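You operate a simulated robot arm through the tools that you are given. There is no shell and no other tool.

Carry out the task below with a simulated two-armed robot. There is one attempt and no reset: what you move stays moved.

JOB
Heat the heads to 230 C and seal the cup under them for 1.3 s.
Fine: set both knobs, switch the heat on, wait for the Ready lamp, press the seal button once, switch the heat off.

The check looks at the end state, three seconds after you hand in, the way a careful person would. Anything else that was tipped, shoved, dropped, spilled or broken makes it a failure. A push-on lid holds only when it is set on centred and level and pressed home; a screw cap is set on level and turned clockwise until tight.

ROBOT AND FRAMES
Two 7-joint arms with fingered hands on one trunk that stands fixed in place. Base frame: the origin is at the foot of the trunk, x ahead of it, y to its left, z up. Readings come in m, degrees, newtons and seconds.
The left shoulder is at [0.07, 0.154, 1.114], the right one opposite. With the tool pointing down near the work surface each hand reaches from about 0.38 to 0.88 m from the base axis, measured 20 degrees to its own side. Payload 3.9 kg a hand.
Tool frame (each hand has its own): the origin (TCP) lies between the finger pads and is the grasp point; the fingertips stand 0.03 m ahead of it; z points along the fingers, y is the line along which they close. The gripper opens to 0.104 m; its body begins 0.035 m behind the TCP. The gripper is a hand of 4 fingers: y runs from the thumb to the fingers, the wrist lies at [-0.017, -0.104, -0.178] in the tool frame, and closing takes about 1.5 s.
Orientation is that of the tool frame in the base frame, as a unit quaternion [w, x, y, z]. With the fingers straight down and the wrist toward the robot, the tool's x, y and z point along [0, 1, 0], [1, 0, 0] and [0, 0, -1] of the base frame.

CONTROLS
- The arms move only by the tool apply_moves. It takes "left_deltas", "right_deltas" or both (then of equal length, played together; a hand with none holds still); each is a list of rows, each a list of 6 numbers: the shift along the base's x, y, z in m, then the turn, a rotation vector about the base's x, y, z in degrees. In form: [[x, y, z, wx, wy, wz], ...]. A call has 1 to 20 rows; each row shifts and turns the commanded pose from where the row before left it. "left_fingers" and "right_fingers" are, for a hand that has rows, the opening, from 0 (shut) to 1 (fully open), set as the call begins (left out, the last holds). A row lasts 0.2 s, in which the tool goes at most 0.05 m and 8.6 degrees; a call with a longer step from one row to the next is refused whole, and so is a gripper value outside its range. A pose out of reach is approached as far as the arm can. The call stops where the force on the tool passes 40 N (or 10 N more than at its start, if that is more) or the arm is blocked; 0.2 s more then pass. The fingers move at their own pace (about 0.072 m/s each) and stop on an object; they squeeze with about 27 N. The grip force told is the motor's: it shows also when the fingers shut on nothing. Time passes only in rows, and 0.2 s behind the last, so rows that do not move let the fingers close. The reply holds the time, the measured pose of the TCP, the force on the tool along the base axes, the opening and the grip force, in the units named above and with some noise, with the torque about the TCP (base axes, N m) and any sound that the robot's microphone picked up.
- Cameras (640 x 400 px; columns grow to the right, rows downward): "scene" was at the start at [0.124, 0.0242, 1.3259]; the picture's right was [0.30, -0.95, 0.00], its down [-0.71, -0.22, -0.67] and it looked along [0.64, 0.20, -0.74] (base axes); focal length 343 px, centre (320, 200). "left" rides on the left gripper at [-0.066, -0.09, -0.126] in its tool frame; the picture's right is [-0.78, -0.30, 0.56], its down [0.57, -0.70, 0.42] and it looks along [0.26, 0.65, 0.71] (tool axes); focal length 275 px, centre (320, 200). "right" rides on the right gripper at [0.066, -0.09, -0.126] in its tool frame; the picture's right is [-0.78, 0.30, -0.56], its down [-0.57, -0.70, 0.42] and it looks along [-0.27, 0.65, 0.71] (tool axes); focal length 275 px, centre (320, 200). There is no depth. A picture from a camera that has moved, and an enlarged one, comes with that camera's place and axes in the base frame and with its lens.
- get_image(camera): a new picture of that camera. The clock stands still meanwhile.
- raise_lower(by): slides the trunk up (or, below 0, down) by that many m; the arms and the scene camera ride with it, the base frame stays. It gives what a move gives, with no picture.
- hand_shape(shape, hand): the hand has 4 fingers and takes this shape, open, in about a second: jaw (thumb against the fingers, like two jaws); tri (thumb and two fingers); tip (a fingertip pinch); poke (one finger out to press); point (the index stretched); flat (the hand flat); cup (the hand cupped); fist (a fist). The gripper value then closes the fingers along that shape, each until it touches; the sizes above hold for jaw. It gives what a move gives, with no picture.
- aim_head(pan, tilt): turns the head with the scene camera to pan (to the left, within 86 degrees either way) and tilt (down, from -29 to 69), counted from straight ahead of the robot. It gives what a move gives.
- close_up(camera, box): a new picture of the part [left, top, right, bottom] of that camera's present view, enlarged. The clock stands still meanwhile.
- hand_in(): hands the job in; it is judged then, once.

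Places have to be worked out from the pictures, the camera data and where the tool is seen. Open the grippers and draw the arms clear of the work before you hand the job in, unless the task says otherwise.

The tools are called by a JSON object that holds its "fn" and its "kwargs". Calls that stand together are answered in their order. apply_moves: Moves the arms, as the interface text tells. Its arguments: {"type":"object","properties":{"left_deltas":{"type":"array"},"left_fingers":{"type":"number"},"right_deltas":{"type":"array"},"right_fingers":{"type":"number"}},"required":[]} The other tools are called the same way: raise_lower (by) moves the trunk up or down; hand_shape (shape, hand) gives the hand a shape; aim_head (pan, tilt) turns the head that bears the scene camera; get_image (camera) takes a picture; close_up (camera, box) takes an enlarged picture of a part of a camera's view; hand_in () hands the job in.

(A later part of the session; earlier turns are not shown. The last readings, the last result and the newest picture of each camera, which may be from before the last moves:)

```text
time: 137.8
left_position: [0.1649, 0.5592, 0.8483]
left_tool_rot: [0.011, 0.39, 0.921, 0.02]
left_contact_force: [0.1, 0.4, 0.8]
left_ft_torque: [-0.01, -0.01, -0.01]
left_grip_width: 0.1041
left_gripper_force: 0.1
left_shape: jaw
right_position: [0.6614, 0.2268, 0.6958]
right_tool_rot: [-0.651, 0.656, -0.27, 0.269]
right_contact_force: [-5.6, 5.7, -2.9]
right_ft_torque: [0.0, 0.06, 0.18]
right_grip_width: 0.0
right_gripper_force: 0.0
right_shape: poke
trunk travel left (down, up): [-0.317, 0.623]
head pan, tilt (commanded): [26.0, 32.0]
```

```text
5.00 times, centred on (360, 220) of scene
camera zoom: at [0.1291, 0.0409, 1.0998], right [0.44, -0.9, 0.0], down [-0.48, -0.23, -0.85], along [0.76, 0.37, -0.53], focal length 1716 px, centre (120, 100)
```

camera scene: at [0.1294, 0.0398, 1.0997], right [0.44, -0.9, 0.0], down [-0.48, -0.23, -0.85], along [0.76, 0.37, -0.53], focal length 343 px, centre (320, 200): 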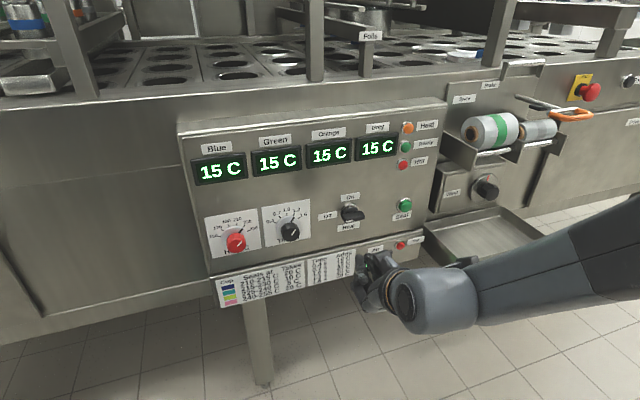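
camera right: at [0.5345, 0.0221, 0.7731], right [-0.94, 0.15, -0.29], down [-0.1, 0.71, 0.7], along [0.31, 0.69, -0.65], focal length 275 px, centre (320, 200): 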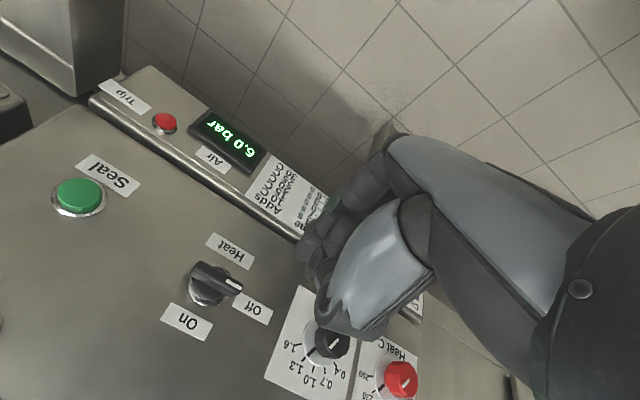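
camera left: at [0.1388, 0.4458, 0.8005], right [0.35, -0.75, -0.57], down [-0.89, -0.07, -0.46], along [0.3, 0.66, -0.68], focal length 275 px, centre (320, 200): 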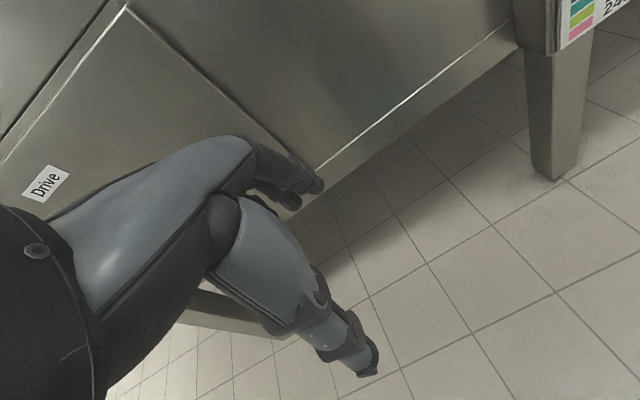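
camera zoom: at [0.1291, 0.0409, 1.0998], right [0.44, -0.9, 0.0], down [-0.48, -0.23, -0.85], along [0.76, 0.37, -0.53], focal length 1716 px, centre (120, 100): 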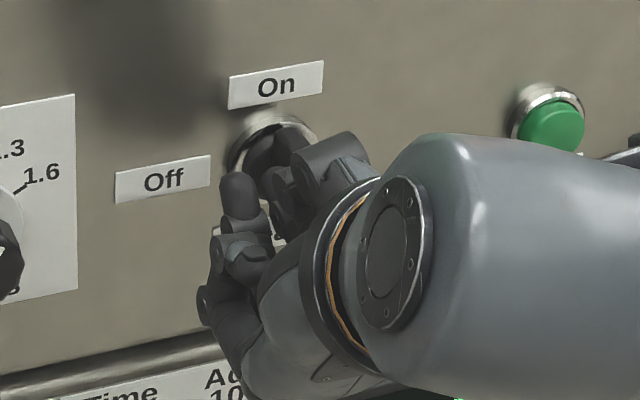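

The lever has swung to point at "On". I check the lamps and displays.

{"fn": "get_image", "kwargs": {"camera": "scene"}}

{"fn": "close_up", "kwargs": {"camera": "scene", "box": [180, 110, 460, 260]}}

```text
taken
camera scene: at [0.1291, 0.0409, 1.0998], right [0.44, -0.9, 0.0], down [-0.48, -0.23, -0.85], along [0.76, 0.37, -0.53], focal length 343 px, centre (320, 200)
```

scene: 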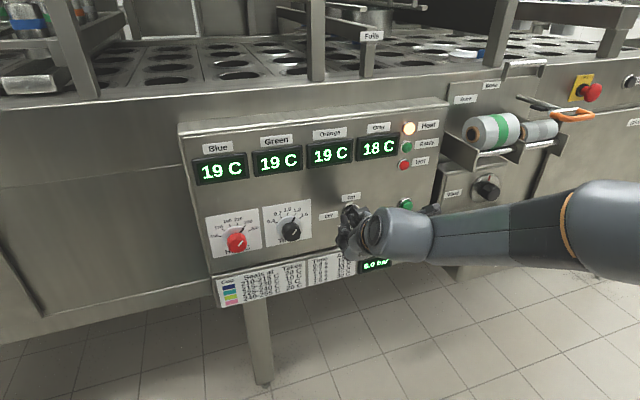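

```text
2.29 times, centred on (320, 185) of scene
camera zoom: at [0.1291, 0.0409, 1.0998], right [0.44, -0.9, 0.0], down [-0.48, -0.23, -0.85], along [0.76, 0.37, -0.53], focal length 784 px, centre (320, 234)
```

zoom: 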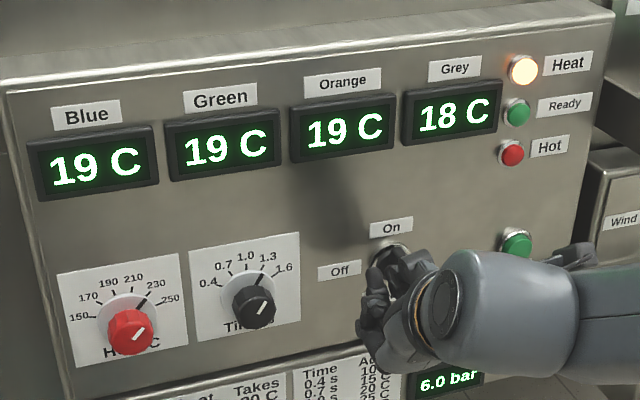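

Heat is on (lamp lit, temperatures rising). I withdraw the finger straight back without brushing the lever.

{"fn": "apply_moves", "kwargs": {"right_deltas": [[-0.006, -0.002, 0, 0, 0, 0], [-0.008, -0.006, 0, 0, 0, 0], [-0.01, -0.01, 0, 0, 0, 0], [-0.014, -0.014, 0, 0, 0, 0], [-0.018, -0.018, 0, 0, 0, 0]]}}

{"fn": "close_up", "kwargs": {"camera": "scene", "box": [180, 110, 460, 260]}}

{"fn": "get_image", "kwargs": {"camera": "right"}}

```text
time: 139.0
left_position: [0.1654, 0.5578, 0.8496]
left_tool_rot: [0.012, 0.39, 0.92, 0.02]
left_contact_force: [-0.9, 0.1, 0.0]
left_ft_torque: [-0.03, 0.0, -0.01]
left_grip_width: 0.1043
left_gripper_force: 0.1
left_shape: jaw
right_position: [0.6061, 0.1739, 0.696]
right_tool_rot: [-0.651, 0.655, -0.272, 0.27]
right_contact_force: [-0.6, 0.5, -0.5]
right_ft_torque: [0.0, -0.01, 0.02]
right_grip_width: 0.0
right_gripper_force: 0.1
right_shape: poke
trunk travel left (down, up): [-0.317, 0.623]
head pan, tilt (commanded): [26.0, 32.0]
```

```text
2.29 times, centred on (320, 185) of scene
camera zoom: at [0.1292, 0.0394, 1.0998], right [0.44, -0.9, 0.0], down [-0.48, -0.23, -0.85], along [0.76, 0.37, -0.53], focal length 784 px, centre (320, 234)
```

zoom: 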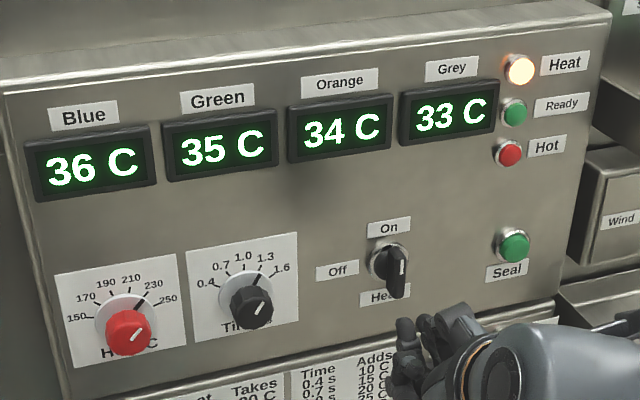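

```text
taken
camera right: at [0.5651, 0.0383, 0.7873], right [-0.94, 0.15, -0.29], down [-0.1, 0.71, 0.7], along [0.31, 0.69, -0.65], focal length 275 px, centre (320, 200)
```

right: 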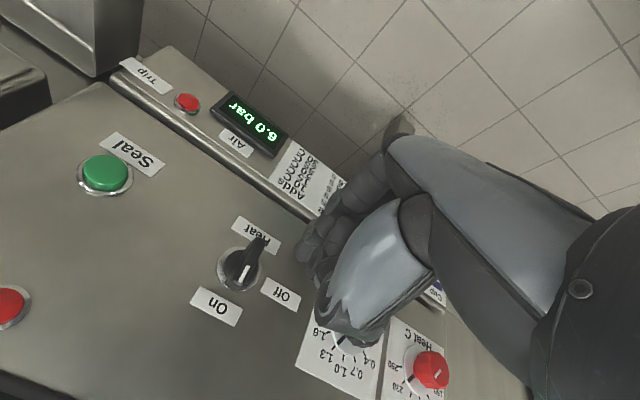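

Lever at On; all four heads are climbing about 13 °C/s. Meanwhile I take the hand sideways to in front of the Seal button (r≈0.452, z≈0.684), rolling back to φ≈130° for a shorter reach.

{"fn": "apply_moves", "kwargs": {"right_deltas": [[0.0151, -0.0151, -0.0017, -5.05, -5.05, 0], [0.0151, -0.0151, -0.0017, -5.05, -5.05, 0], [0.0151, -0.0151, -0.0017, -5.05, -5.05, 0], [0.0151, -0.0151, -0.0017, -5.05, -5.05, 0], [0.0151, -0.0151, -0.0017, -5.05, -5.05, 0], [0.0151, -0.0151, -0.0017, -5.05, -5.05, 0], [0.0151, -0.0151, -0.0017, -5.05, -5.05, 0]]}}

{"fn": "get_image", "kwargs": {"camera": "scene"}}

{"fn": "get_image", "kwargs": {"camera": "right"}}

```text
time: 140.6
left_position: [0.166, 0.5575, 0.8488]
left_tool_rot: [0.012, 0.39, 0.92, 0.021]
left_contact_force: [-0.2, -0.1, 0.3]
left_ft_torque: [0.0, 0.06, 0.0]
left_grip_width: 0.1038
left_gripper_force: 0.1
left_shape: jaw
right_position: [0.7123, 0.0684, 0.684]
right_tool_rot: [-0.475, 0.708, 0.03, 0.521]
right_contact_force: [0.3, -1.1, 0.5]
right_ft_torque: [0.0, 0.02, 0.02]
right_grip_width: 0.0
right_gripper_force: 0.0
right_shape: poke
trunk travel left (down, up): [-0.317, 0.623]
head pan, tilt (commanded): [26.0, 32.0]
```

```text
taken
camera scene: at [0.1298, 0.0395, 1.0997], right [0.44, -0.9, 0.0], down [-0.48, -0.23, -0.85], along [0.76, 0.37, -0.53], focal length 343 px, centre (320, 200)
```

scene: 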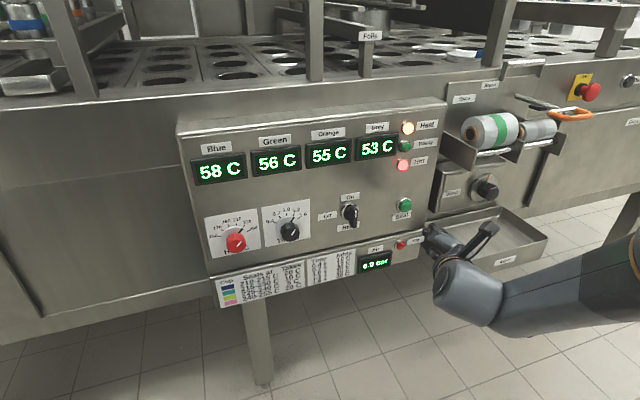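

```text
taken
camera right: at [0.6054, -0.0017, 0.7935], right [-0.59, -0.2, -0.78], down [-0.34, 0.94, 0.01], along [0.74, 0.27, -0.62], focal length 275 px, centre (320, 200)
```

right: 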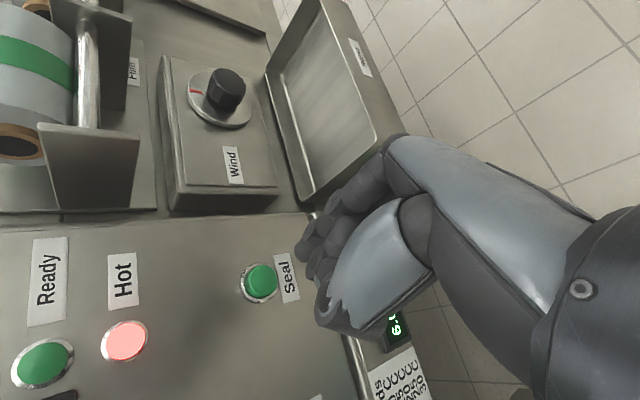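

Reached without flags; the Hot lamp is on and heating continues. To have reach margin for the press I step back a little, lower the trunk 0.1 m, and raise the hand again to button height.

{"fn": "apply_moves", "kwargs": {"right_deltas": [[-0.018, -0.0063, 0, 0, 0, 0], [-0.018, -0.0063, 0, 0, 0, 0], [-0.018, -0.0063, 0, 0, 0, 0]]}}

{"fn": "raise_lower", "kwargs": {"by": -0.1}}

{"fn": "apply_moves", "kwargs": {"right_deltas": [[0, 0, 0.02, 0, 0, 0], [0, 0, 0.02, 0, 0, 0], [0, 0, 0.02, 0, 0, 0], [0, 0, 0.02, 0, 0, 0], [0, 0, 0.02, 0, 0, 0]]}}

{"fn": "get_image", "kwargs": {"camera": "scene"}}

{"fn": "get_image", "kwargs": {"camera": "right"}}

```text
time: 141.4
left_position: [0.166, 0.5585, 0.849]
left_tool_rot: [0.012, 0.391, 0.92, 0.021]
left_contact_force: [-0.5, 0.1, -0.5]
left_ft_torque: [0.0, -0.01, -0.02]
left_grip_width: 0.1038
left_gripper_force: 0.1
left_shape: jaw
right_position: [0.6574, 0.0494, 0.6834]
right_tool_rot: [-0.475, 0.708, 0.03, 0.521]
right_contact_force: [-0.5, 0.0, -0.3]
right_ft_torque: [0.01, -0.02, 0.0]
right_grip_width: 0.0
right_gripper_force: 0.2
right_shape: poke
trunk travel left (down, up): [-0.317, 0.623]
head pan, tilt (commanded): [26.0, 32.0]
```

```text
time: 142.7
left_position: [0.1645, 0.559, 0.7477]
left_tool_rot: [0.011, 0.391, 0.92, 0.02]
left_contact_force: [-0.3, 0.0, 0.1]
left_ft_torque: [-0.01, -0.02, 0.02]
left_grip_width: 0.1039
left_gripper_force: 0.1
left_shape: jaw
right_position: [0.6579, 0.0496, 0.5832]
right_tool_rot: [-0.476, 0.708, 0.03, 0.521]
right_contact_force: [-0.3, 0.6, 0.4]
right_ft_torque: [-0.04, -0.01, -0.02]
right_grip_width: 0.0002
right_gripper_force: 0.0
right_shape: poke
trunk travel left (down, up): [-0.217, 0.723]
head pan, tilt (commanded): [26.0, 32.0]
```

```text
time: 143.9
left_position: [0.1659, 0.5582, 0.7483]
left_tool_rot: [0.013, 0.39, 0.92, 0.02]
left_contact_force: [0.6, 0.8, 0.5]
left_ft_torque: [0.02, 0.0, 0.0]
left_grip_width: 0.1041
left_gripper_force: 0.1
left_shape: jaw
right_position: [0.6578, 0.0499, 0.6831]
right_tool_rot: [-0.476, 0.708, 0.029, 0.521]
right_contact_force: [-0.1, 0.1, 0.3]
right_ft_torque: [-0.02, 0.02, 0.01]
right_grip_width: 0.0
right_gripper_force: 0.0
right_shape: poke
trunk travel left (down, up): [-0.217, 0.723]
head pan, tilt (commanded): [26.0, 32.0]
```

```text
taken
camera scene: at [0.1292, 0.0397, 0.9997], right [0.44, -0.9, 0.0], down [-0.48, -0.23, -0.85], along [0.76, 0.37, -0.53], focal length 343 px, centre (320, 200)
```

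scene: 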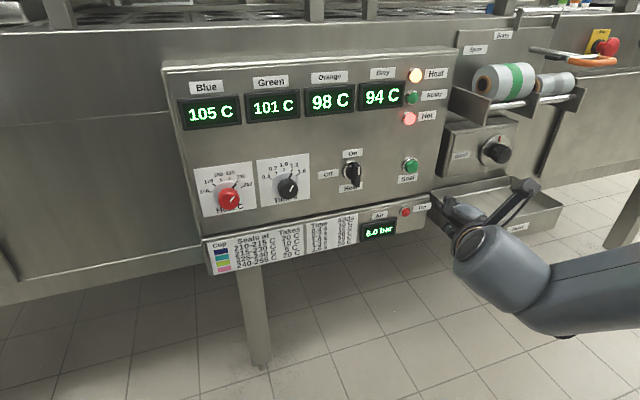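

```text
taken
camera right: at [0.5507, -0.0198, 0.7938], right [-0.59, -0.2, -0.78], down [-0.34, 0.94, 0.01], along [0.73, 0.27, -0.62], focal length 275 px, centre (320, 200)
```

right: 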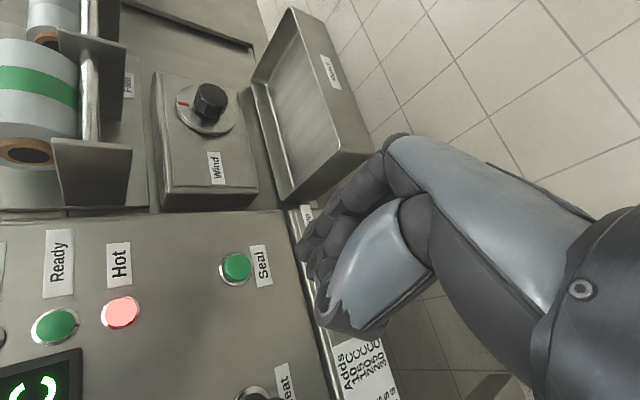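

Temperatures pass 100 °C. I bring the poke finger toward the Seal button axis in small steps, stopping well short of it.

{"fn": "apply_moves", "kwargs": {"right_deltas": [[0.0113, 0.0064, 0.0011, 0, 0, 0], [0.0113, 0.0064, 0.0011, 0, 0, 0], [0.0113, 0.0064, 0.0011, 0, 0, 0], [0.0113, 0.0064, 0.0011, 0, 0, 0], [0.0113, 0.0064, 0.0011, 0, 0, 0], [0.0113, 0.0064, 0.0011, 0, 0, 0]]}}

{"fn": "close_up", "kwargs": {"camera": "scene", "box": [360, 50, 520, 250]}}

{"fn": "get_image", "kwargs": {"camera": "right"}}

```text
time: 145.3
left_position: [0.1651, 0.5578, 0.7487]
left_tool_rot: [0.012, 0.391, 0.92, 0.021]
left_contact_force: [-1.2, 0.5, -0.2]
left_ft_torque: [0.0, 0.0, 0.0]
left_grip_width: 0.1039
left_gripper_force: 0.0
left_shape: jaw
right_position: [0.7246, 0.088, 0.6904]
right_tool_rot: [-0.475, 0.709, 0.029, 0.521]
right_contact_force: [0.5, 0.1, 0.4]
right_ft_torque: [0.02, 0.02, -0.02]
right_grip_width: 0.0
right_gripper_force: 0.0
right_shape: poke
trunk travel left (down, up): [-0.217, 0.723]
head pan, tilt (commanded): [26.0, 32.0]
```

```text
2.00 times, centred on (440, 150) of scene
camera zoom: at [0.1295, 0.0399, 0.9997], right [0.44, -0.9, 0.0], down [-0.48, -0.23, -0.85], along [0.76, 0.37, -0.53], focal length 686 px, centre (80, 300)
```

zoom: 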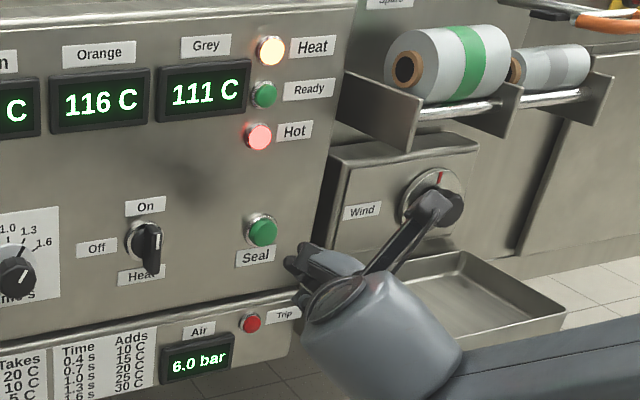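

```text
taken
camera right: at [0.6186, 0.019, 0.7997], right [-0.59, -0.2, -0.78], down [-0.34, 0.94, 0.01], along [0.73, 0.27, -0.62], focal length 275 px, centre (320, 200)
```

right: 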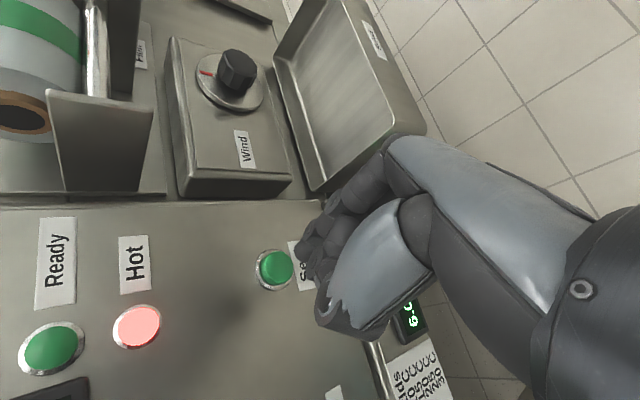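

The tip position matches my model; it needs ~3 mm up to be centred on the button. I advance to leave a ~2 cm gap, then wait for Ready.

{"fn": "apply_moves", "kwargs": {"right_deltas": [[0.0066, 0.006, 0.0009, 0, 0, 0], [0.0066, 0.006, 0.0009, 0, 0, 0], [0.0066, 0.006, 0.0009, 0, 0, 0], [0.0066, 0.006, 0.0009, 0, 0, 0]]}}

{"fn": "close_up", "kwargs": {"camera": "scene", "box": [360, 50, 480, 200]}}

{"fn": "get_image", "kwargs": {"camera": "right"}}

```text
time: 146.3
left_position: [0.1649, 0.5588, 0.7493]
left_tool_rot: [0.013, 0.391, 0.92, 0.02]
left_contact_force: [-0.3, 1.3, 0.7]
left_ft_torque: [0.03, 0.0, -0.02]
left_grip_width: 0.1039
left_gripper_force: 0.1
left_shape: jaw
right_position: [0.7521, 0.1124, 0.693]
right_tool_rot: [-0.476, 0.708, 0.03, 0.521]
right_contact_force: [-0.5, 0.0, 0.0]
right_ft_torque: [0.02, 0.03, 0.02]
right_grip_width: 0.0
right_gripper_force: 0.0
right_shape: poke
trunk travel left (down, up): [-0.217, 0.723]
head pan, tilt (commanded): [26.0, 32.0]
```

```text
2.67 times, centred on (420, 125) of scene
camera zoom: at [0.1295, 0.0399, 0.9997], right [0.44, -0.9, 0.0], down [-0.48, -0.23, -0.85], along [0.76, 0.37, -0.53], focal length 915 px, centre (53, 400)
```

zoom: 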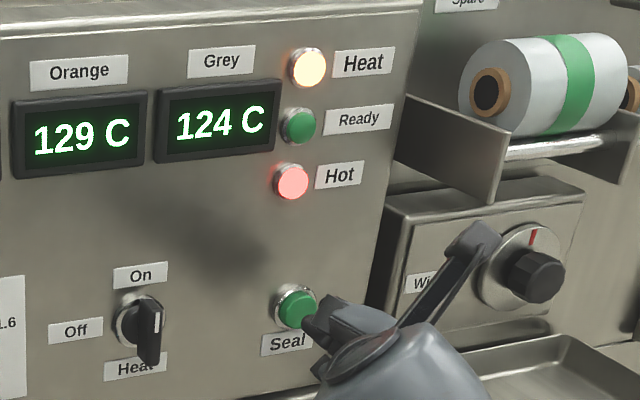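

```text
taken
camera right: at [0.6453, 0.0424, 0.8033], right [-0.59, -0.2, -0.78], down [-0.34, 0.94, 0.01], along [0.73, 0.27, -0.62], focal length 275 px, centre (320, 200)
```

right: 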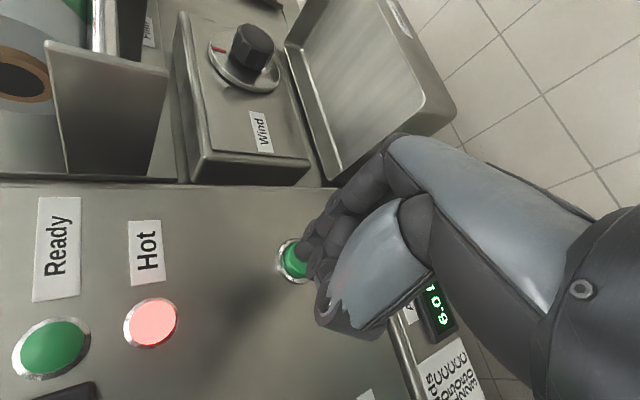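

Well lined up with ~2 cm to go. I hold still and wait for the heads to reach 230 °C.

{"fn": "apply_moves", "kwargs": {"right_deltas": [[0, 0, 0, 0, 0, 0], [0, 0, 0, 0, 0, 0], [0, 0, 0, 0, 0, 0], [0, 0, 0, 0, 0, 0], [0, 0, 0, 0, 0, 0], [0, 0, 0, 0, 0, 0], [0, 0, 0, 0, 0, 0], [0, 0, 0, 0, 0, 0], [0, 0, 0, 0, 0, 0], [0, 0, 0, 0, 0, 0], [0, 0, 0, 0, 0, 0], [0, 0, 0, 0, 0, 0], [0, 0, 0, 0, 0, 0], [0, 0, 0, 0, 0, 0], [0, 0, 0, 0, 0, 0], [0, 0, 0, 0, 0, 0], [0, 0, 0, 0, 0, 0], [0, 0, 0, 0, 0, 0], [0, 0, 0, 0, 0, 0], [0, 0, 0, 0, 0, 0]]}}

{"fn": "apply_moves", "kwargs": {"right_deltas": [[0, 0, 0, 0, 0, 0], [0, 0, 0, 0, 0, 0], [0, 0, 0, 0, 0, 0], [0, 0, 0, 0, 0, 0], [0, 0, 0, 0, 0, 0], [0, 0, 0, 0, 0, 0], [0, 0, 0, 0, 0, 0], [0, 0, 0, 0, 0, 0], [0, 0, 0, 0, 0, 0], [0, 0, 0, 0, 0, 0], [0, 0, 0, 0, 0, 0], [0, 0, 0, 0, 0, 0], [0, 0, 0, 0, 0, 0], [0, 0, 0, 0, 0, 0], [0, 0, 0, 0, 0, 0], [0, 0, 0, 0, 0, 0], [0, 0, 0, 0, 0, 0], [0, 0, 0, 0, 0, 0], [0, 0, 0, 0, 0, 0], [0, 0, 0, 0, 0, 0]]}}

{"fn": "close_up", "kwargs": {"camera": "scene", "box": [170, 50, 470, 200]}}

```text
time: 150.5
left_position: [0.1654, 0.5585, 0.7481]
left_tool_rot: [0.013, 0.391, 0.92, 0.019]
left_contact_force: [-0.4, -0.1, 0.5]
left_ft_torque: [0.01, 0.04, 0.01]
left_grip_width: 0.1039
left_gripper_force: 0.0
left_shape: jaw
right_position: [0.7523, 0.1116, 0.6935]
right_tool_rot: [-0.475, 0.708, 0.029, 0.521]
right_contact_force: [0.7, -0.2, -0.1]
right_ft_torque: [0.02, -0.01, -0.02]
right_grip_width: 0.0
right_gripper_force: 0.2
right_shape: poke
trunk travel left (down, up): [-0.217, 0.723]
head pan, tilt (commanded): [26.0, 32.0]
```

```text
time: 154.7
left_position: [0.1658, 0.5591, 0.7489]
left_tool_rot: [0.012, 0.391, 0.92, 0.021]
left_contact_force: [-0.8, 0.5, -0.8]
left_ft_torque: [0.04, 0.01, -0.03]
left_grip_width: 0.104
left_gripper_force: 0.0
left_shape: jaw
right_position: [0.7512, 0.1119, 0.6942]
right_tool_rot: [-0.475, 0.708, 0.03, 0.521]
right_contact_force: [-1.0, -0.2, -0.2]
right_ft_torque: [0.0, 0.0, 0.01]
right_grip_width: 0.0003
right_gripper_force: 0.0
right_shape: poke
trunk travel left (down, up): [-0.217, 0.723]
head pan, tilt (commanded): [26.0, 32.0]
```

```text
2.13 times, centred on (320, 125) of scene
camera zoom: at [0.1294, 0.0398, 0.9997], right [0.44, -0.9, 0.0], down [-0.48, -0.23, -0.85], along [0.76, 0.37, -0.53], focal length 732 px, centre (320, 360)
```

zoom: 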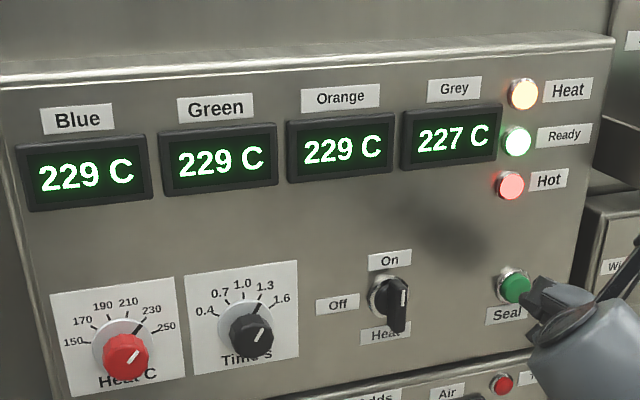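

The Ready lamp is lit and all heads are at about 229 °C. I approach the button to near contact, letting Grey settle.

{"fn": "apply_moves", "kwargs": {"right_deltas": [[0, 0, 0, 0, 0, 0], [0, 0, 0, 0, 0, 0], [0, 0, 0, 0, 0, 0], [0.0035, 0.0035, 0, 0, 0, 0], [0.003, 0.003, 0, 0, 0, 0]]}}

{"fn": "close_up", "kwargs": {"camera": "scene", "box": [330, 60, 470, 200]}}

{"fn": "close_up", "kwargs": {"camera": "right", "box": [200, 150, 440, 350]}}

```text
time: 155.9
left_position: [0.1655, 0.5577, 0.7476]
left_tool_rot: [0.012, 0.392, 0.92, 0.021]
left_contact_force: [0.0, -0.2, 0.8]
left_ft_torque: [-0.03, 0.01, -0.01]
left_grip_width: 0.1037
left_gripper_force: 0.0
left_shape: jaw
right_position: [0.7585, 0.1187, 0.6935]
right_tool_rot: [-0.475, 0.708, 0.03, 0.521]
right_contact_force: [0.4, -0.1, 0.8]
right_ft_torque: [0.0, -0.01, 0.04]
right_grip_width: 0.0001
right_gripper_force: 0.1
right_shape: poke
trunk travel left (down, up): [-0.217, 0.723]
head pan, tilt (commanded): [26.0, 32.0]
```

```text
2.86 times, centred on (400, 130) of scene
camera zoom: at [0.1295, 0.0399, 0.9997], right [0.44, -0.9, 0.0], down [-0.48, -0.23, -0.85], along [0.76, 0.37, -0.53], focal length 980 px, centre (91, 400)
```

zoom: 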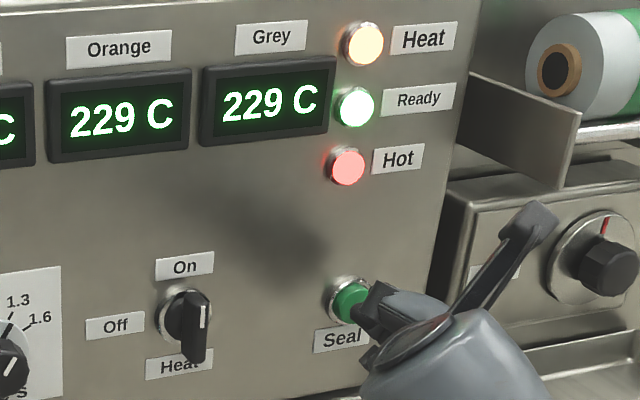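

```text
2.00 times, centred on (320, 250) of right
camera zoom: at [0.652, 0.0488, 0.8035], right [-0.59, -0.2, -0.78], down [-0.34, 0.94, 0.01], along [0.73, 0.27, -0.62], focal length 551 px, centre (320, 100)
```

zoom: 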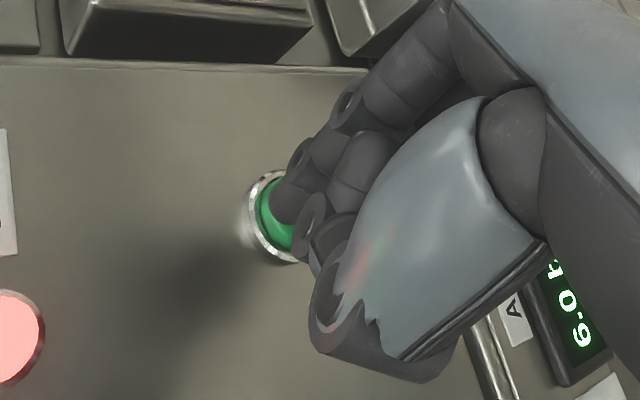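

Ready is on, all at 229 °C, and the fingertip is centred in front of the button. I press in small steps.

{"fn": "apply_moves", "kwargs": {"right_deltas": [[0.003, 0.003, 0, 0, 0, 0], [0.003, 0.003, 0, 0, 0, 0], [0.003, 0.003, 0, 0, 0, 0]]}}

{"fn": "close_up", "kwargs": {"camera": "scene", "box": [330, 60, 470, 200]}}

```text
time: 156.7
left_position: [0.165, 0.559, 0.7472]
left_tool_rot: [0.012, 0.391, 0.92, 0.02]
left_contact_force: [0.5, 0.1, 0.5]
left_ft_torque: [-0.01, 0.0, 0.01]
left_grip_width: 0.104
left_gripper_force: 0.0
left_shape: jaw
right_position: [0.7684, 0.1276, 0.6939]
right_tool_rot: [-0.475, 0.709, 0.03, 0.521]
right_contact_force: [0.3, 0.7, -0.5]
right_ft_torque: [0.02, -0.01, 0.0]
right_grip_width: 0.0
right_gripper_force: 0.0
right_shape: poke
trunk travel left (down, up): [-0.217, 0.723]
head pan, tilt (commanded): [26.0, 32.0]
```

```text
2.86 times, centred on (400, 130) of scene
camera zoom: at [0.1294, 0.0399, 0.9997], right [0.44, -0.9, 0.0], down [-0.48, -0.23, -0.85], along [0.76, 0.37, -0.53], focal length 980 px, centre (91, 400)
```

zoom: 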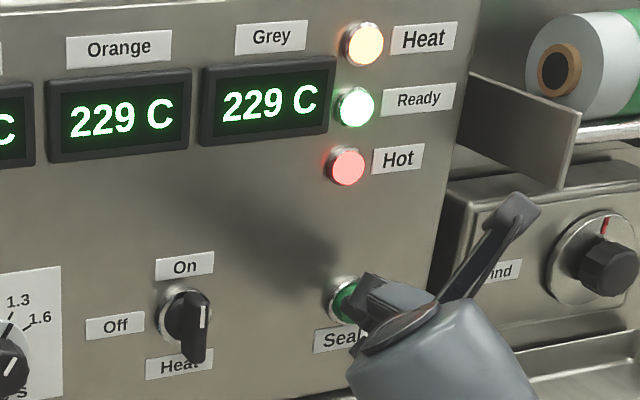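

No contact yet; I continue in 4 mm steps.

{"fn": "apply_moves", "kwargs": {"right_deltas": [[0.0028, 0.0028, 0, 0, 0, 0], [0.0028, 0.0028, 0, 0, 0, 0]]}}

{"fn": "close_up", "kwargs": {"camera": "scene", "box": [330, 60, 470, 200]}}

{"fn": "close_up", "kwargs": {"camera": "right", "box": [200, 150, 440, 350]}}

```text
time: 157.3
left_position: [0.1642, 0.5579, 0.7501]
left_tool_rot: [0.013, 0.39, 0.92, 0.02]
left_contact_force: [-1.1, -0.7, -0.1]
left_ft_torque: [0.01, 0.0, -0.01]
left_grip_width: 0.1038
left_gripper_force: 0.0
left_shape: jaw
right_position: [0.773, 0.1338, 0.6935]
right_tool_rot: [-0.475, 0.708, 0.03, 0.521]
right_contact_force: [-2.5, -2.0, 1.5]
right_ft_torque: [-0.05, 0.0, 0.0]
right_grip_width: 0.0001
right_gripper_force: 0.0
right_shape: poke
trunk travel left (down, up): [-0.217, 0.723]
head pan, tilt (commanded): [26.0, 32.0]
```

```text
2.86 times, centred on (400, 130) of scene
camera zoom: at [0.129, 0.0395, 0.9998], right [0.44, -0.9, 0.0], down [-0.48, -0.23, -0.85], along [0.76, 0.37, -0.53], focal length 980 px, centre (91, 400)
```

zoom: 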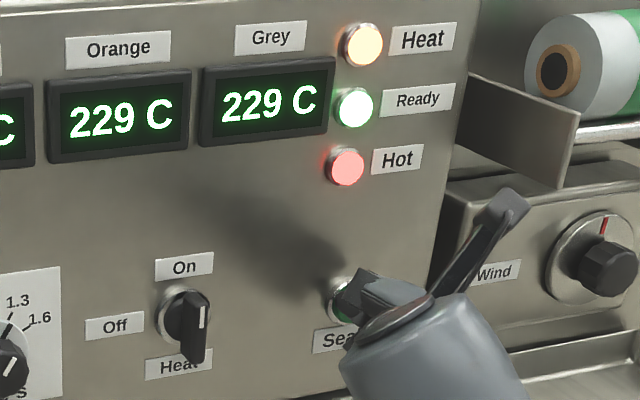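

```text
2.00 times, centred on (320, 250) of right
camera zoom: at [0.6665, 0.0628, 0.8035], right [-0.59, -0.2, -0.78], down [-0.34, 0.94, 0.01], along [0.73, 0.27, -0.62], focal length 551 px, centre (320, 100)
```

zoom: 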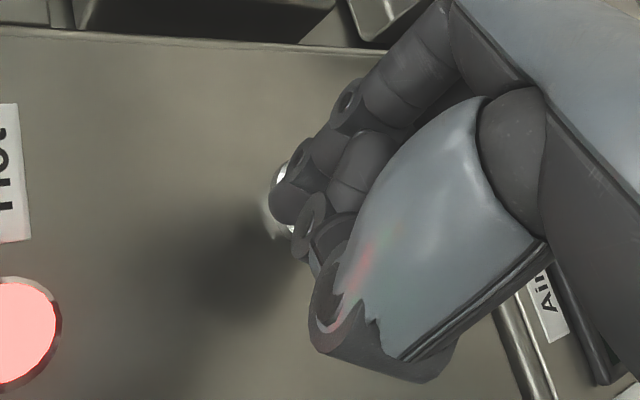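

Contact has begun (~3 N). I press further in 3 mm steps.

{"fn": "apply_moves", "kwargs": {"right_deltas": [[0.0022, 0.0022, 0, 0, 0, 0], [0.0022, 0.0022, 0, 0, 0, 0]]}}

{"fn": "close_up", "kwargs": {"camera": "scene", "box": [170, 50, 470, 200]}}

```text
time: 157.9
left_position: [0.1652, 0.5573, 0.7495]
left_tool_rot: [0.014, 0.39, 0.921, 0.02]
left_contact_force: [-0.7, -0.3, 0.2]
left_ft_torque: [0.01, 0.01, 0.02]
left_grip_width: 0.104
left_gripper_force: 0.1
left_shape: jaw
right_position: [0.776, 0.1364, 0.6942]
right_tool_rot: [-0.476, 0.708, 0.03, 0.521]
right_contact_force: [-15.0, -11.6, 0.8]
right_ft_torque: [-0.11, 0.18, 0.14]
right_grip_width: 0.0003
right_gripper_force: 0.0
right_shape: poke
trunk travel left (down, up): [-0.217, 0.723]
head pan, tilt (commanded): [26.0, 32.0]
heard: click
```

```text
2.13 times, centred on (320, 125) of scene
camera zoom: at [0.1275, 0.0382, 1.0], right [0.44, -0.9, 0.0], down [-0.48, -0.23, -0.85], along [0.76, 0.37, -0.53], focal length 732 px, centre (320, 360)
```

zoom: 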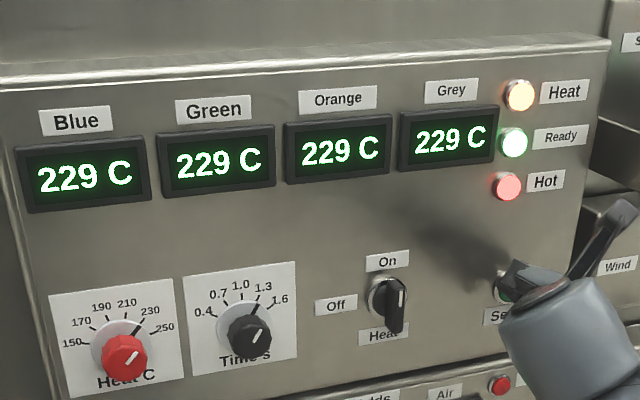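

A click was heard – the seal button has been pressed. I retreat straight back from it.

{"fn": "apply_moves", "kwargs": {"right_deltas": [[-0.006, -0.006, 0, 0, 0, 0], [-0.01, -0.01, 0, 0, 0, 0], [-0.014, -0.014, 0, 0, 0, 0], [-0.016, -0.016, 0, 0, 0, 0], [-0.016, -0.016, 0, 0, 0, 0]]}}

{"fn": "close_up", "kwargs": {"camera": "scene", "box": [170, 50, 470, 200]}}

{"fn": "get_image", "kwargs": {"camera": "scene"}}

```text
time: 159.1
left_position: [0.1652, 0.559, 0.7483]
left_tool_rot: [0.012, 0.391, 0.92, 0.02]
left_contact_force: [0.3, 0.4, -0.3]
left_ft_torque: [0.02, -0.01, -0.01]
left_grip_width: 0.104
left_gripper_force: 0.1
left_shape: jaw
right_position: [0.7161, 0.0756, 0.6952]
right_tool_rot: [-0.475, 0.708, 0.029, 0.521]
right_contact_force: [-0.4, -0.4, -0.7]
right_ft_torque: [0.03, -0.02, -0.03]
right_grip_width: 0.0001
right_gripper_force: 0.1
right_shape: poke
trunk travel left (down, up): [-0.217, 0.723]
head pan, tilt (commanded): [26.0, 32.0]
```

```text
2.13 times, centred on (320, 125) of scene
camera zoom: at [0.1293, 0.0394, 0.9998], right [0.44, -0.9, 0.0], down [-0.48, -0.23, -0.85], along [0.76, 0.37, -0.53], focal length 732 px, centre (320, 360)
```

zoom: 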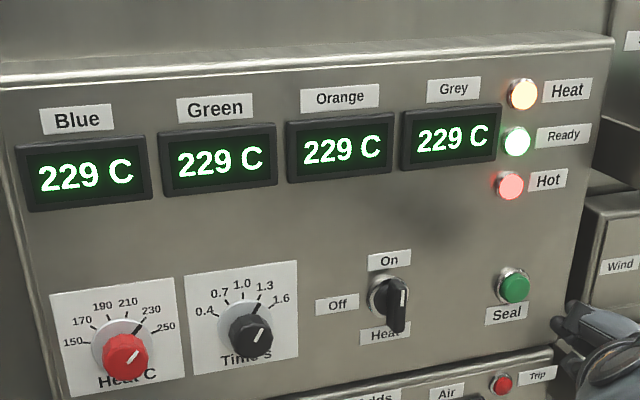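

```text
taken
camera scene: at [0.1293, 0.0394, 0.9998], right [0.44, -0.9, 0.0], down [-0.48, -0.23, -0.85], along [0.76, 0.37, -0.53], focal length 343 px, centre (320, 200)
```

scene: 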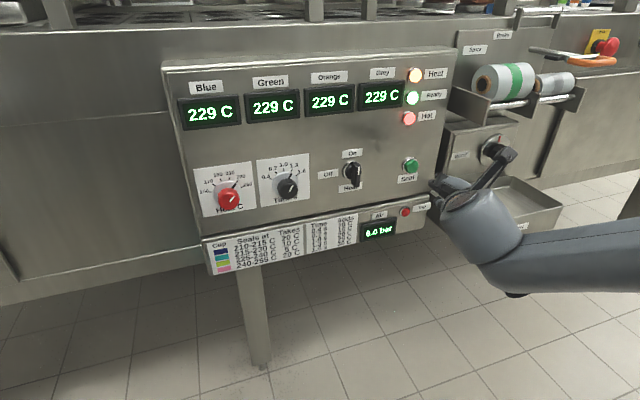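

The button is released; all heads hold 229 °C. I look up at the sealing heads to see whether the seal took place.

{"fn": "aim_head", "kwargs": {"pan": 38, "tilt": 2}}

{"fn": "get_image", "kwargs": {"camera": "scene"}}

```text
time: 160.0
left_position: [0.1641, 0.5578, 0.7481]
left_tool_rot: [0.012, 0.391, 0.92, 0.02]
left_contact_force: [0.5, -0.1, 0.1]
left_ft_torque: [-0.02, 0.0, 0.0]
left_grip_width: 0.1041
left_gripper_force: 0.0
left_shape: jaw
right_position: [0.7163, 0.0769, 0.6936]
right_tool_rot: [-0.475, 0.708, 0.029, 0.521]
right_contact_force: [-0.2, -0.1, -0.2]
right_ft_torque: [0.05, -0.02, 0.0]
right_grip_width: 0.0
right_gripper_force: 0.0
right_shape: poke
trunk travel left (down, up): [-0.217, 0.723]
head pan, tilt (commanded): [38.0, 2.0]
```

```text
taken
camera scene: at [0.1205, 0.0564, 1.048], right [0.62, -0.79, 0.0], down [-0.03, -0.02, -1.0], along [0.79, 0.61, -0.04], focal length 343 px, centre (320, 200)
```

scene: 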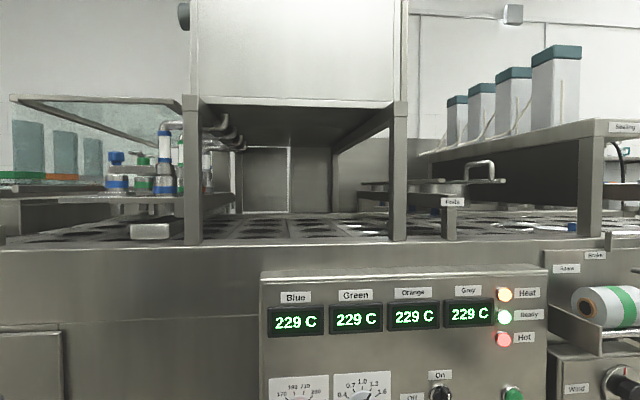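

The sealing unit seems to be to the right ("Sealing" label). I turn the head there.

{"fn": "aim_head", "kwargs": {"pan": 18, "tilt": 4}}

{"fn": "get_image", "kwargs": {"camera": "scene"}}

{"fn": "close_up", "kwargs": {"camera": "scene", "box": [250, 100, 450, 225]}}

```text
time: 160.9
left_position: [0.1657, 0.5579, 0.7487]
left_tool_rot: [0.013, 0.391, 0.92, 0.021]
left_contact_force: [-0.3, -0.6, -0.5]
left_ft_torque: [-0.04, -0.04, -0.01]
left_grip_width: 0.1041
left_gripper_force: 0.1
left_shape: jaw
right_position: [0.7161, 0.0763, 0.6943]
right_tool_rot: [-0.475, 0.709, 0.029, 0.521]
right_contact_force: [0.7, 0.0, 0.2]
right_ft_torque: [0.01, -0.01, 0.01]
right_grip_width: 0.0
right_gripper_force: 0.1
right_shape: poke
trunk travel left (down, up): [-0.217, 0.723]
head pan, tilt (commanded): [18.0, 4.0]
```

```text
taken
camera scene: at [0.1359, 0.0288, 1.0449], right [0.31, -0.95, 0.0], down [-0.07, -0.02, -1.0], along [0.95, 0.31, -0.07], focal length 343 px, centre (320, 200)
```

scene: 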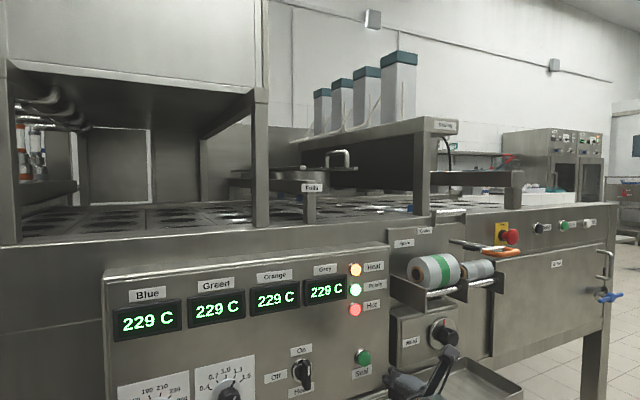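

```text
3.20 times, centred on (350, 162) of scene
camera zoom: at [0.1359, 0.0288, 1.0449], right [0.31, -0.95, 0.0], down [-0.07, -0.02, -1.0], along [0.95, 0.31, -0.07], focal length 1098 px, centre (224, 320)
```

zoom: 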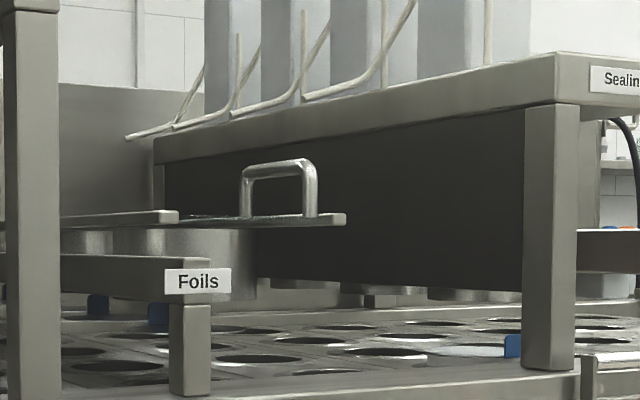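

I zoom in on the cup under the heads.

{"fn": "close_up", "kwargs": {"camera": "scene", "box": [360, 170, 430, 220]}}

{"fn": "close_up", "kwargs": {"camera": "scene", "box": [260, 170, 360, 225]}}

```text
8.00 times, centred on (395, 195) of scene
camera zoom: at [0.1359, 0.0288, 1.0449], right [0.31, -0.95, 0.0], down [-0.07, -0.02, -1.0], along [0.95, 0.31, -0.07], focal length 2745 px, centre (-280, 240)
```

zoom: 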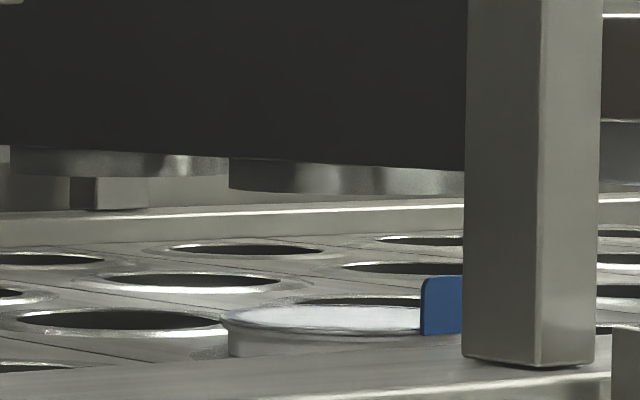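

```text
6.40 times, centred on (310, 198) of scene
camera zoom: at [0.1359, 0.0288, 1.0449], right [0.31, -0.95, 0.0], down [-0.07, -0.02, -1.0], along [0.95, 0.31, -0.07], focal length 2196 px, centre (384, 216)
```

zoom: 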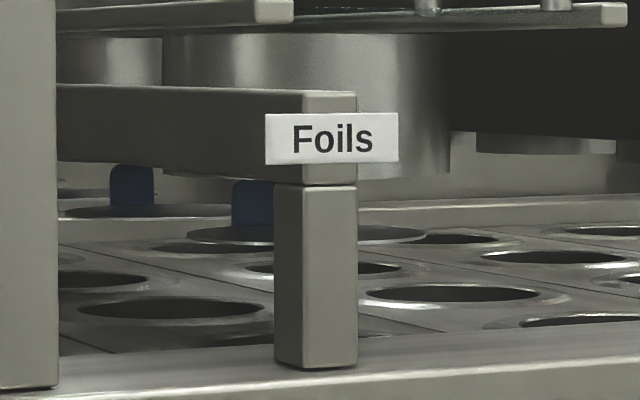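

The cup sits with its foil under the heads; nothing looks disturbed. The click confirms the single press. Now I switch the heat off: head back to the panel, and the finger to the right of the lever's upper end.

{"fn": "aim_head", "kwargs": {"pan": 26, "tilt": 28}}

{"fn": "apply_moves", "kwargs": {"right_deltas": [[-0.0091, 0.0122, 0.0034, 0, 0, 0], [-0.0091, 0.0122, 0.0034, 0, 0, 0], [-0.0091, 0.0122, 0.0034, 0, 0, 0], [-0.0091, 0.0122, 0.0034, 0, 0, 0], [-0.0091, 0.0122, 0.0034, 0, 0, 0], [-0.0091, 0.0122, 0.0034, 0, 0, 0], [-0.0091, 0.0122, 0.0034, 0, 0, 0]]}}

{"fn": "get_image", "kwargs": {"camera": "scene"}}

{"fn": "get_image", "kwargs": {"camera": "right"}}

```text
time: 161.8
left_position: [0.1649, 0.559, 0.7488]
left_tool_rot: [0.013, 0.392, 0.92, 0.02]
left_contact_force: [0.2, 0.0, -0.4]
left_ft_torque: [-0.01, -0.02, -0.01]
left_grip_width: 0.1038
left_gripper_force: 0.2
left_shape: jaw
right_position: [0.7154, 0.0753, 0.6956]
right_tool_rot: [-0.475, 0.708, 0.029, 0.522]
right_contact_force: [-0.3, -0.4, -0.5]
right_ft_torque: [0.01, 0.03, 0.02]
right_grip_width: 0.0
right_gripper_force: 0.0
right_shape: poke
trunk travel left (down, up): [-0.217, 0.723]
head pan, tilt (commanded): [26.0, 28.0]
```

```text
time: 163.3
left_position: [0.1652, 0.5583, 0.7475]
left_tool_rot: [0.012, 0.39, 0.921, 0.021]
left_contact_force: [0.2, 0.1, -0.2]
left_ft_torque: [0.01, 0.0, -0.03]
left_grip_width: 0.1041
left_gripper_force: 0.1
left_shape: jaw
right_position: [0.652, 0.1599, 0.7175]
right_tool_rot: [-0.475, 0.708, 0.029, 0.522]
right_contact_force: [0.0, -0.2, 1.2]
right_ft_torque: [0.02, 0.0, -0.02]
right_grip_width: 0.0
right_gripper_force: 0.1
right_shape: poke
trunk travel left (down, up): [-0.217, 0.723]
head pan, tilt (commanded): [26.0, 28.0]
```

```text
taken
camera scene: at [0.1308, 0.0406, 1.006], right [0.44, -0.9, 0.0], down [-0.42, -0.21, -0.88], along [0.79, 0.39, -0.47], focal length 343 px, centre (320, 200)
```

scene: 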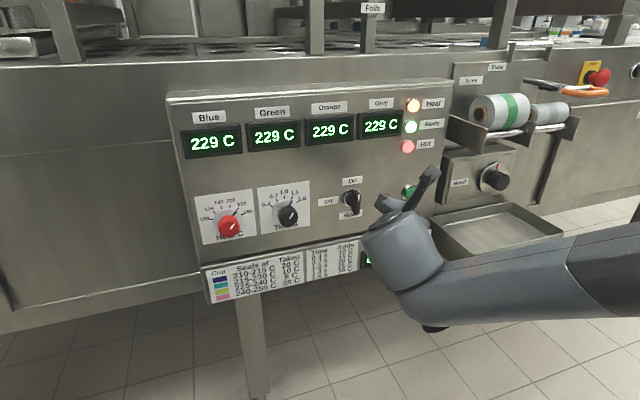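

```text
taken
camera right: at [0.545, 0.0909, 0.8275], right [-0.59, -0.2, -0.78], down [-0.34, 0.94, 0.01], along [0.73, 0.27, -0.62], focal length 275 px, centre (320, 200)
```

right: 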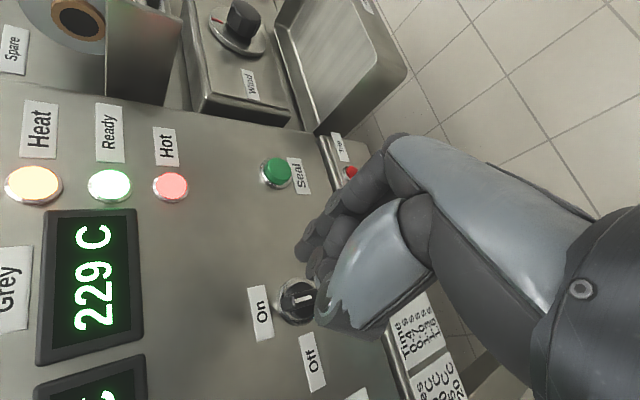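

I zoom in to check where the fingertip lies relative to the lever's top end.

{"fn": "close_up", "kwargs": {"camera": "scene", "box": [310, 160, 430, 250]}}

{"fn": "close_up", "kwargs": {"camera": "right", "box": [200, 180, 440, 360]}}

```text
4.44 times, centred on (370, 205) of scene
camera zoom: at [0.1308, 0.0406, 1.006], right [0.44, -0.9, 0.0], down [-0.42, -0.21, -0.88], along [0.79, 0.39, -0.47], focal length 1525 px, centre (98, 178)
```

zoom: 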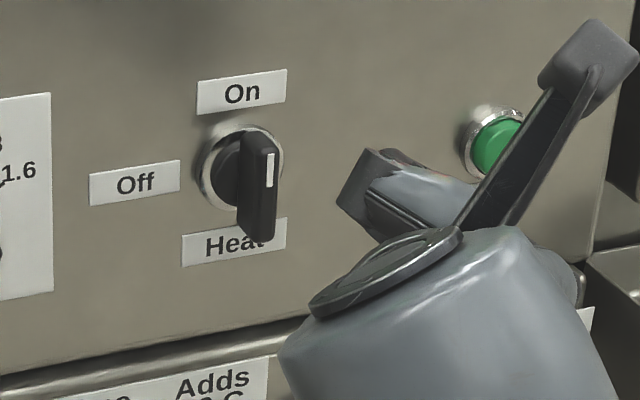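

```text
2.22 times, centred on (320, 270) of right
camera zoom: at [0.545, 0.0909, 0.8275], right [-0.59, -0.2, -0.78], down [-0.34, 0.94, 0.01], along [0.73, 0.27, -0.62], focal length 612 px, centre (320, 44)
```

zoom: 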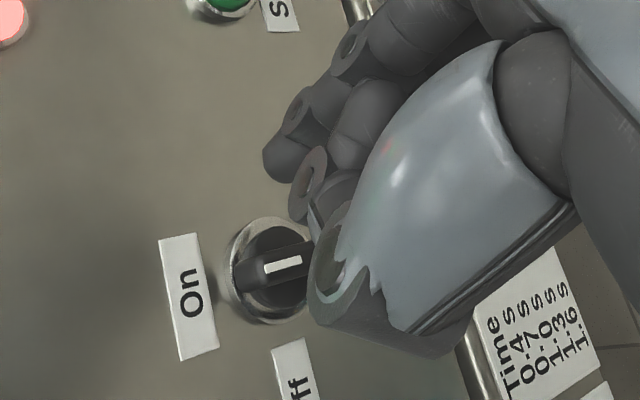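

The fingertip will pass about 6 mm to the right of the lever's upper end. I advance to insertion depth.

{"fn": "apply_moves", "kwargs": {"right_deltas": [[0.0085, 0.0075, 0, 0, 0, 0], [0.0076, 0.0076, 0, 0, 0, 0], [0.0076, 0.0076, 0, 0, 0, 0], [0.0076, 0.0076, 0, 0, 0, 0], [0.0076, 0.0076, 0, 0, 0, 0]]}}

{"fn": "close_up", "kwargs": {"camera": "scene", "box": [310, 160, 430, 250]}}

{"fn": "close_up", "kwargs": {"camera": "right", "box": [200, 180, 440, 360]}}

```text
time: 164.6
left_position: [0.1663, 0.5592, 0.7489]
left_tool_rot: [0.013, 0.391, 0.92, 0.02]
left_contact_force: [0.4, -0.1, -0.7]
left_ft_torque: [0.01, -0.02, 0.01]
left_grip_width: 0.1039
left_gripper_force: 0.0
left_shape: jaw
right_position: [0.6902, 0.1988, 0.7166]
right_tool_rot: [-0.476, 0.708, 0.029, 0.521]
right_contact_force: [0.1, 0.9, 0.9]
right_ft_torque: [0.02, 0.02, 0.0]
right_grip_width: 0.0
right_gripper_force: 0.0
right_shape: poke
trunk travel left (down, up): [-0.217, 0.723]
head pan, tilt (commanded): [26.0, 28.0]
```

```text
4.44 times, centred on (370, 205) of scene
camera zoom: at [0.131, 0.0406, 1.006], right [0.44, -0.9, 0.0], down [-0.42, -0.21, -0.88], along [0.79, 0.39, -0.47], focal length 1525 px, centre (98, 178)
```

zoom: 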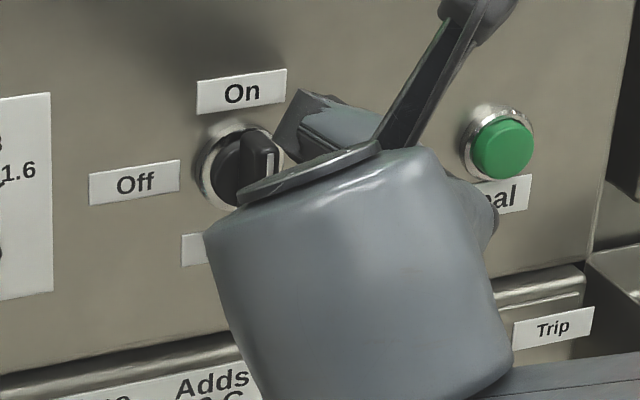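

```text
2.22 times, centred on (320, 270) of right
camera zoom: at [0.5841, 0.1295, 0.8269], right [-0.59, -0.2, -0.78], down [-0.34, 0.94, 0.01], along [0.73, 0.27, -0.62], focal length 612 px, centre (320, 44)
```

zoom: 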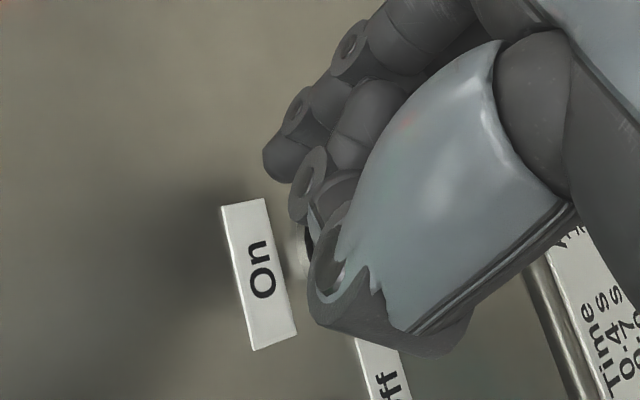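

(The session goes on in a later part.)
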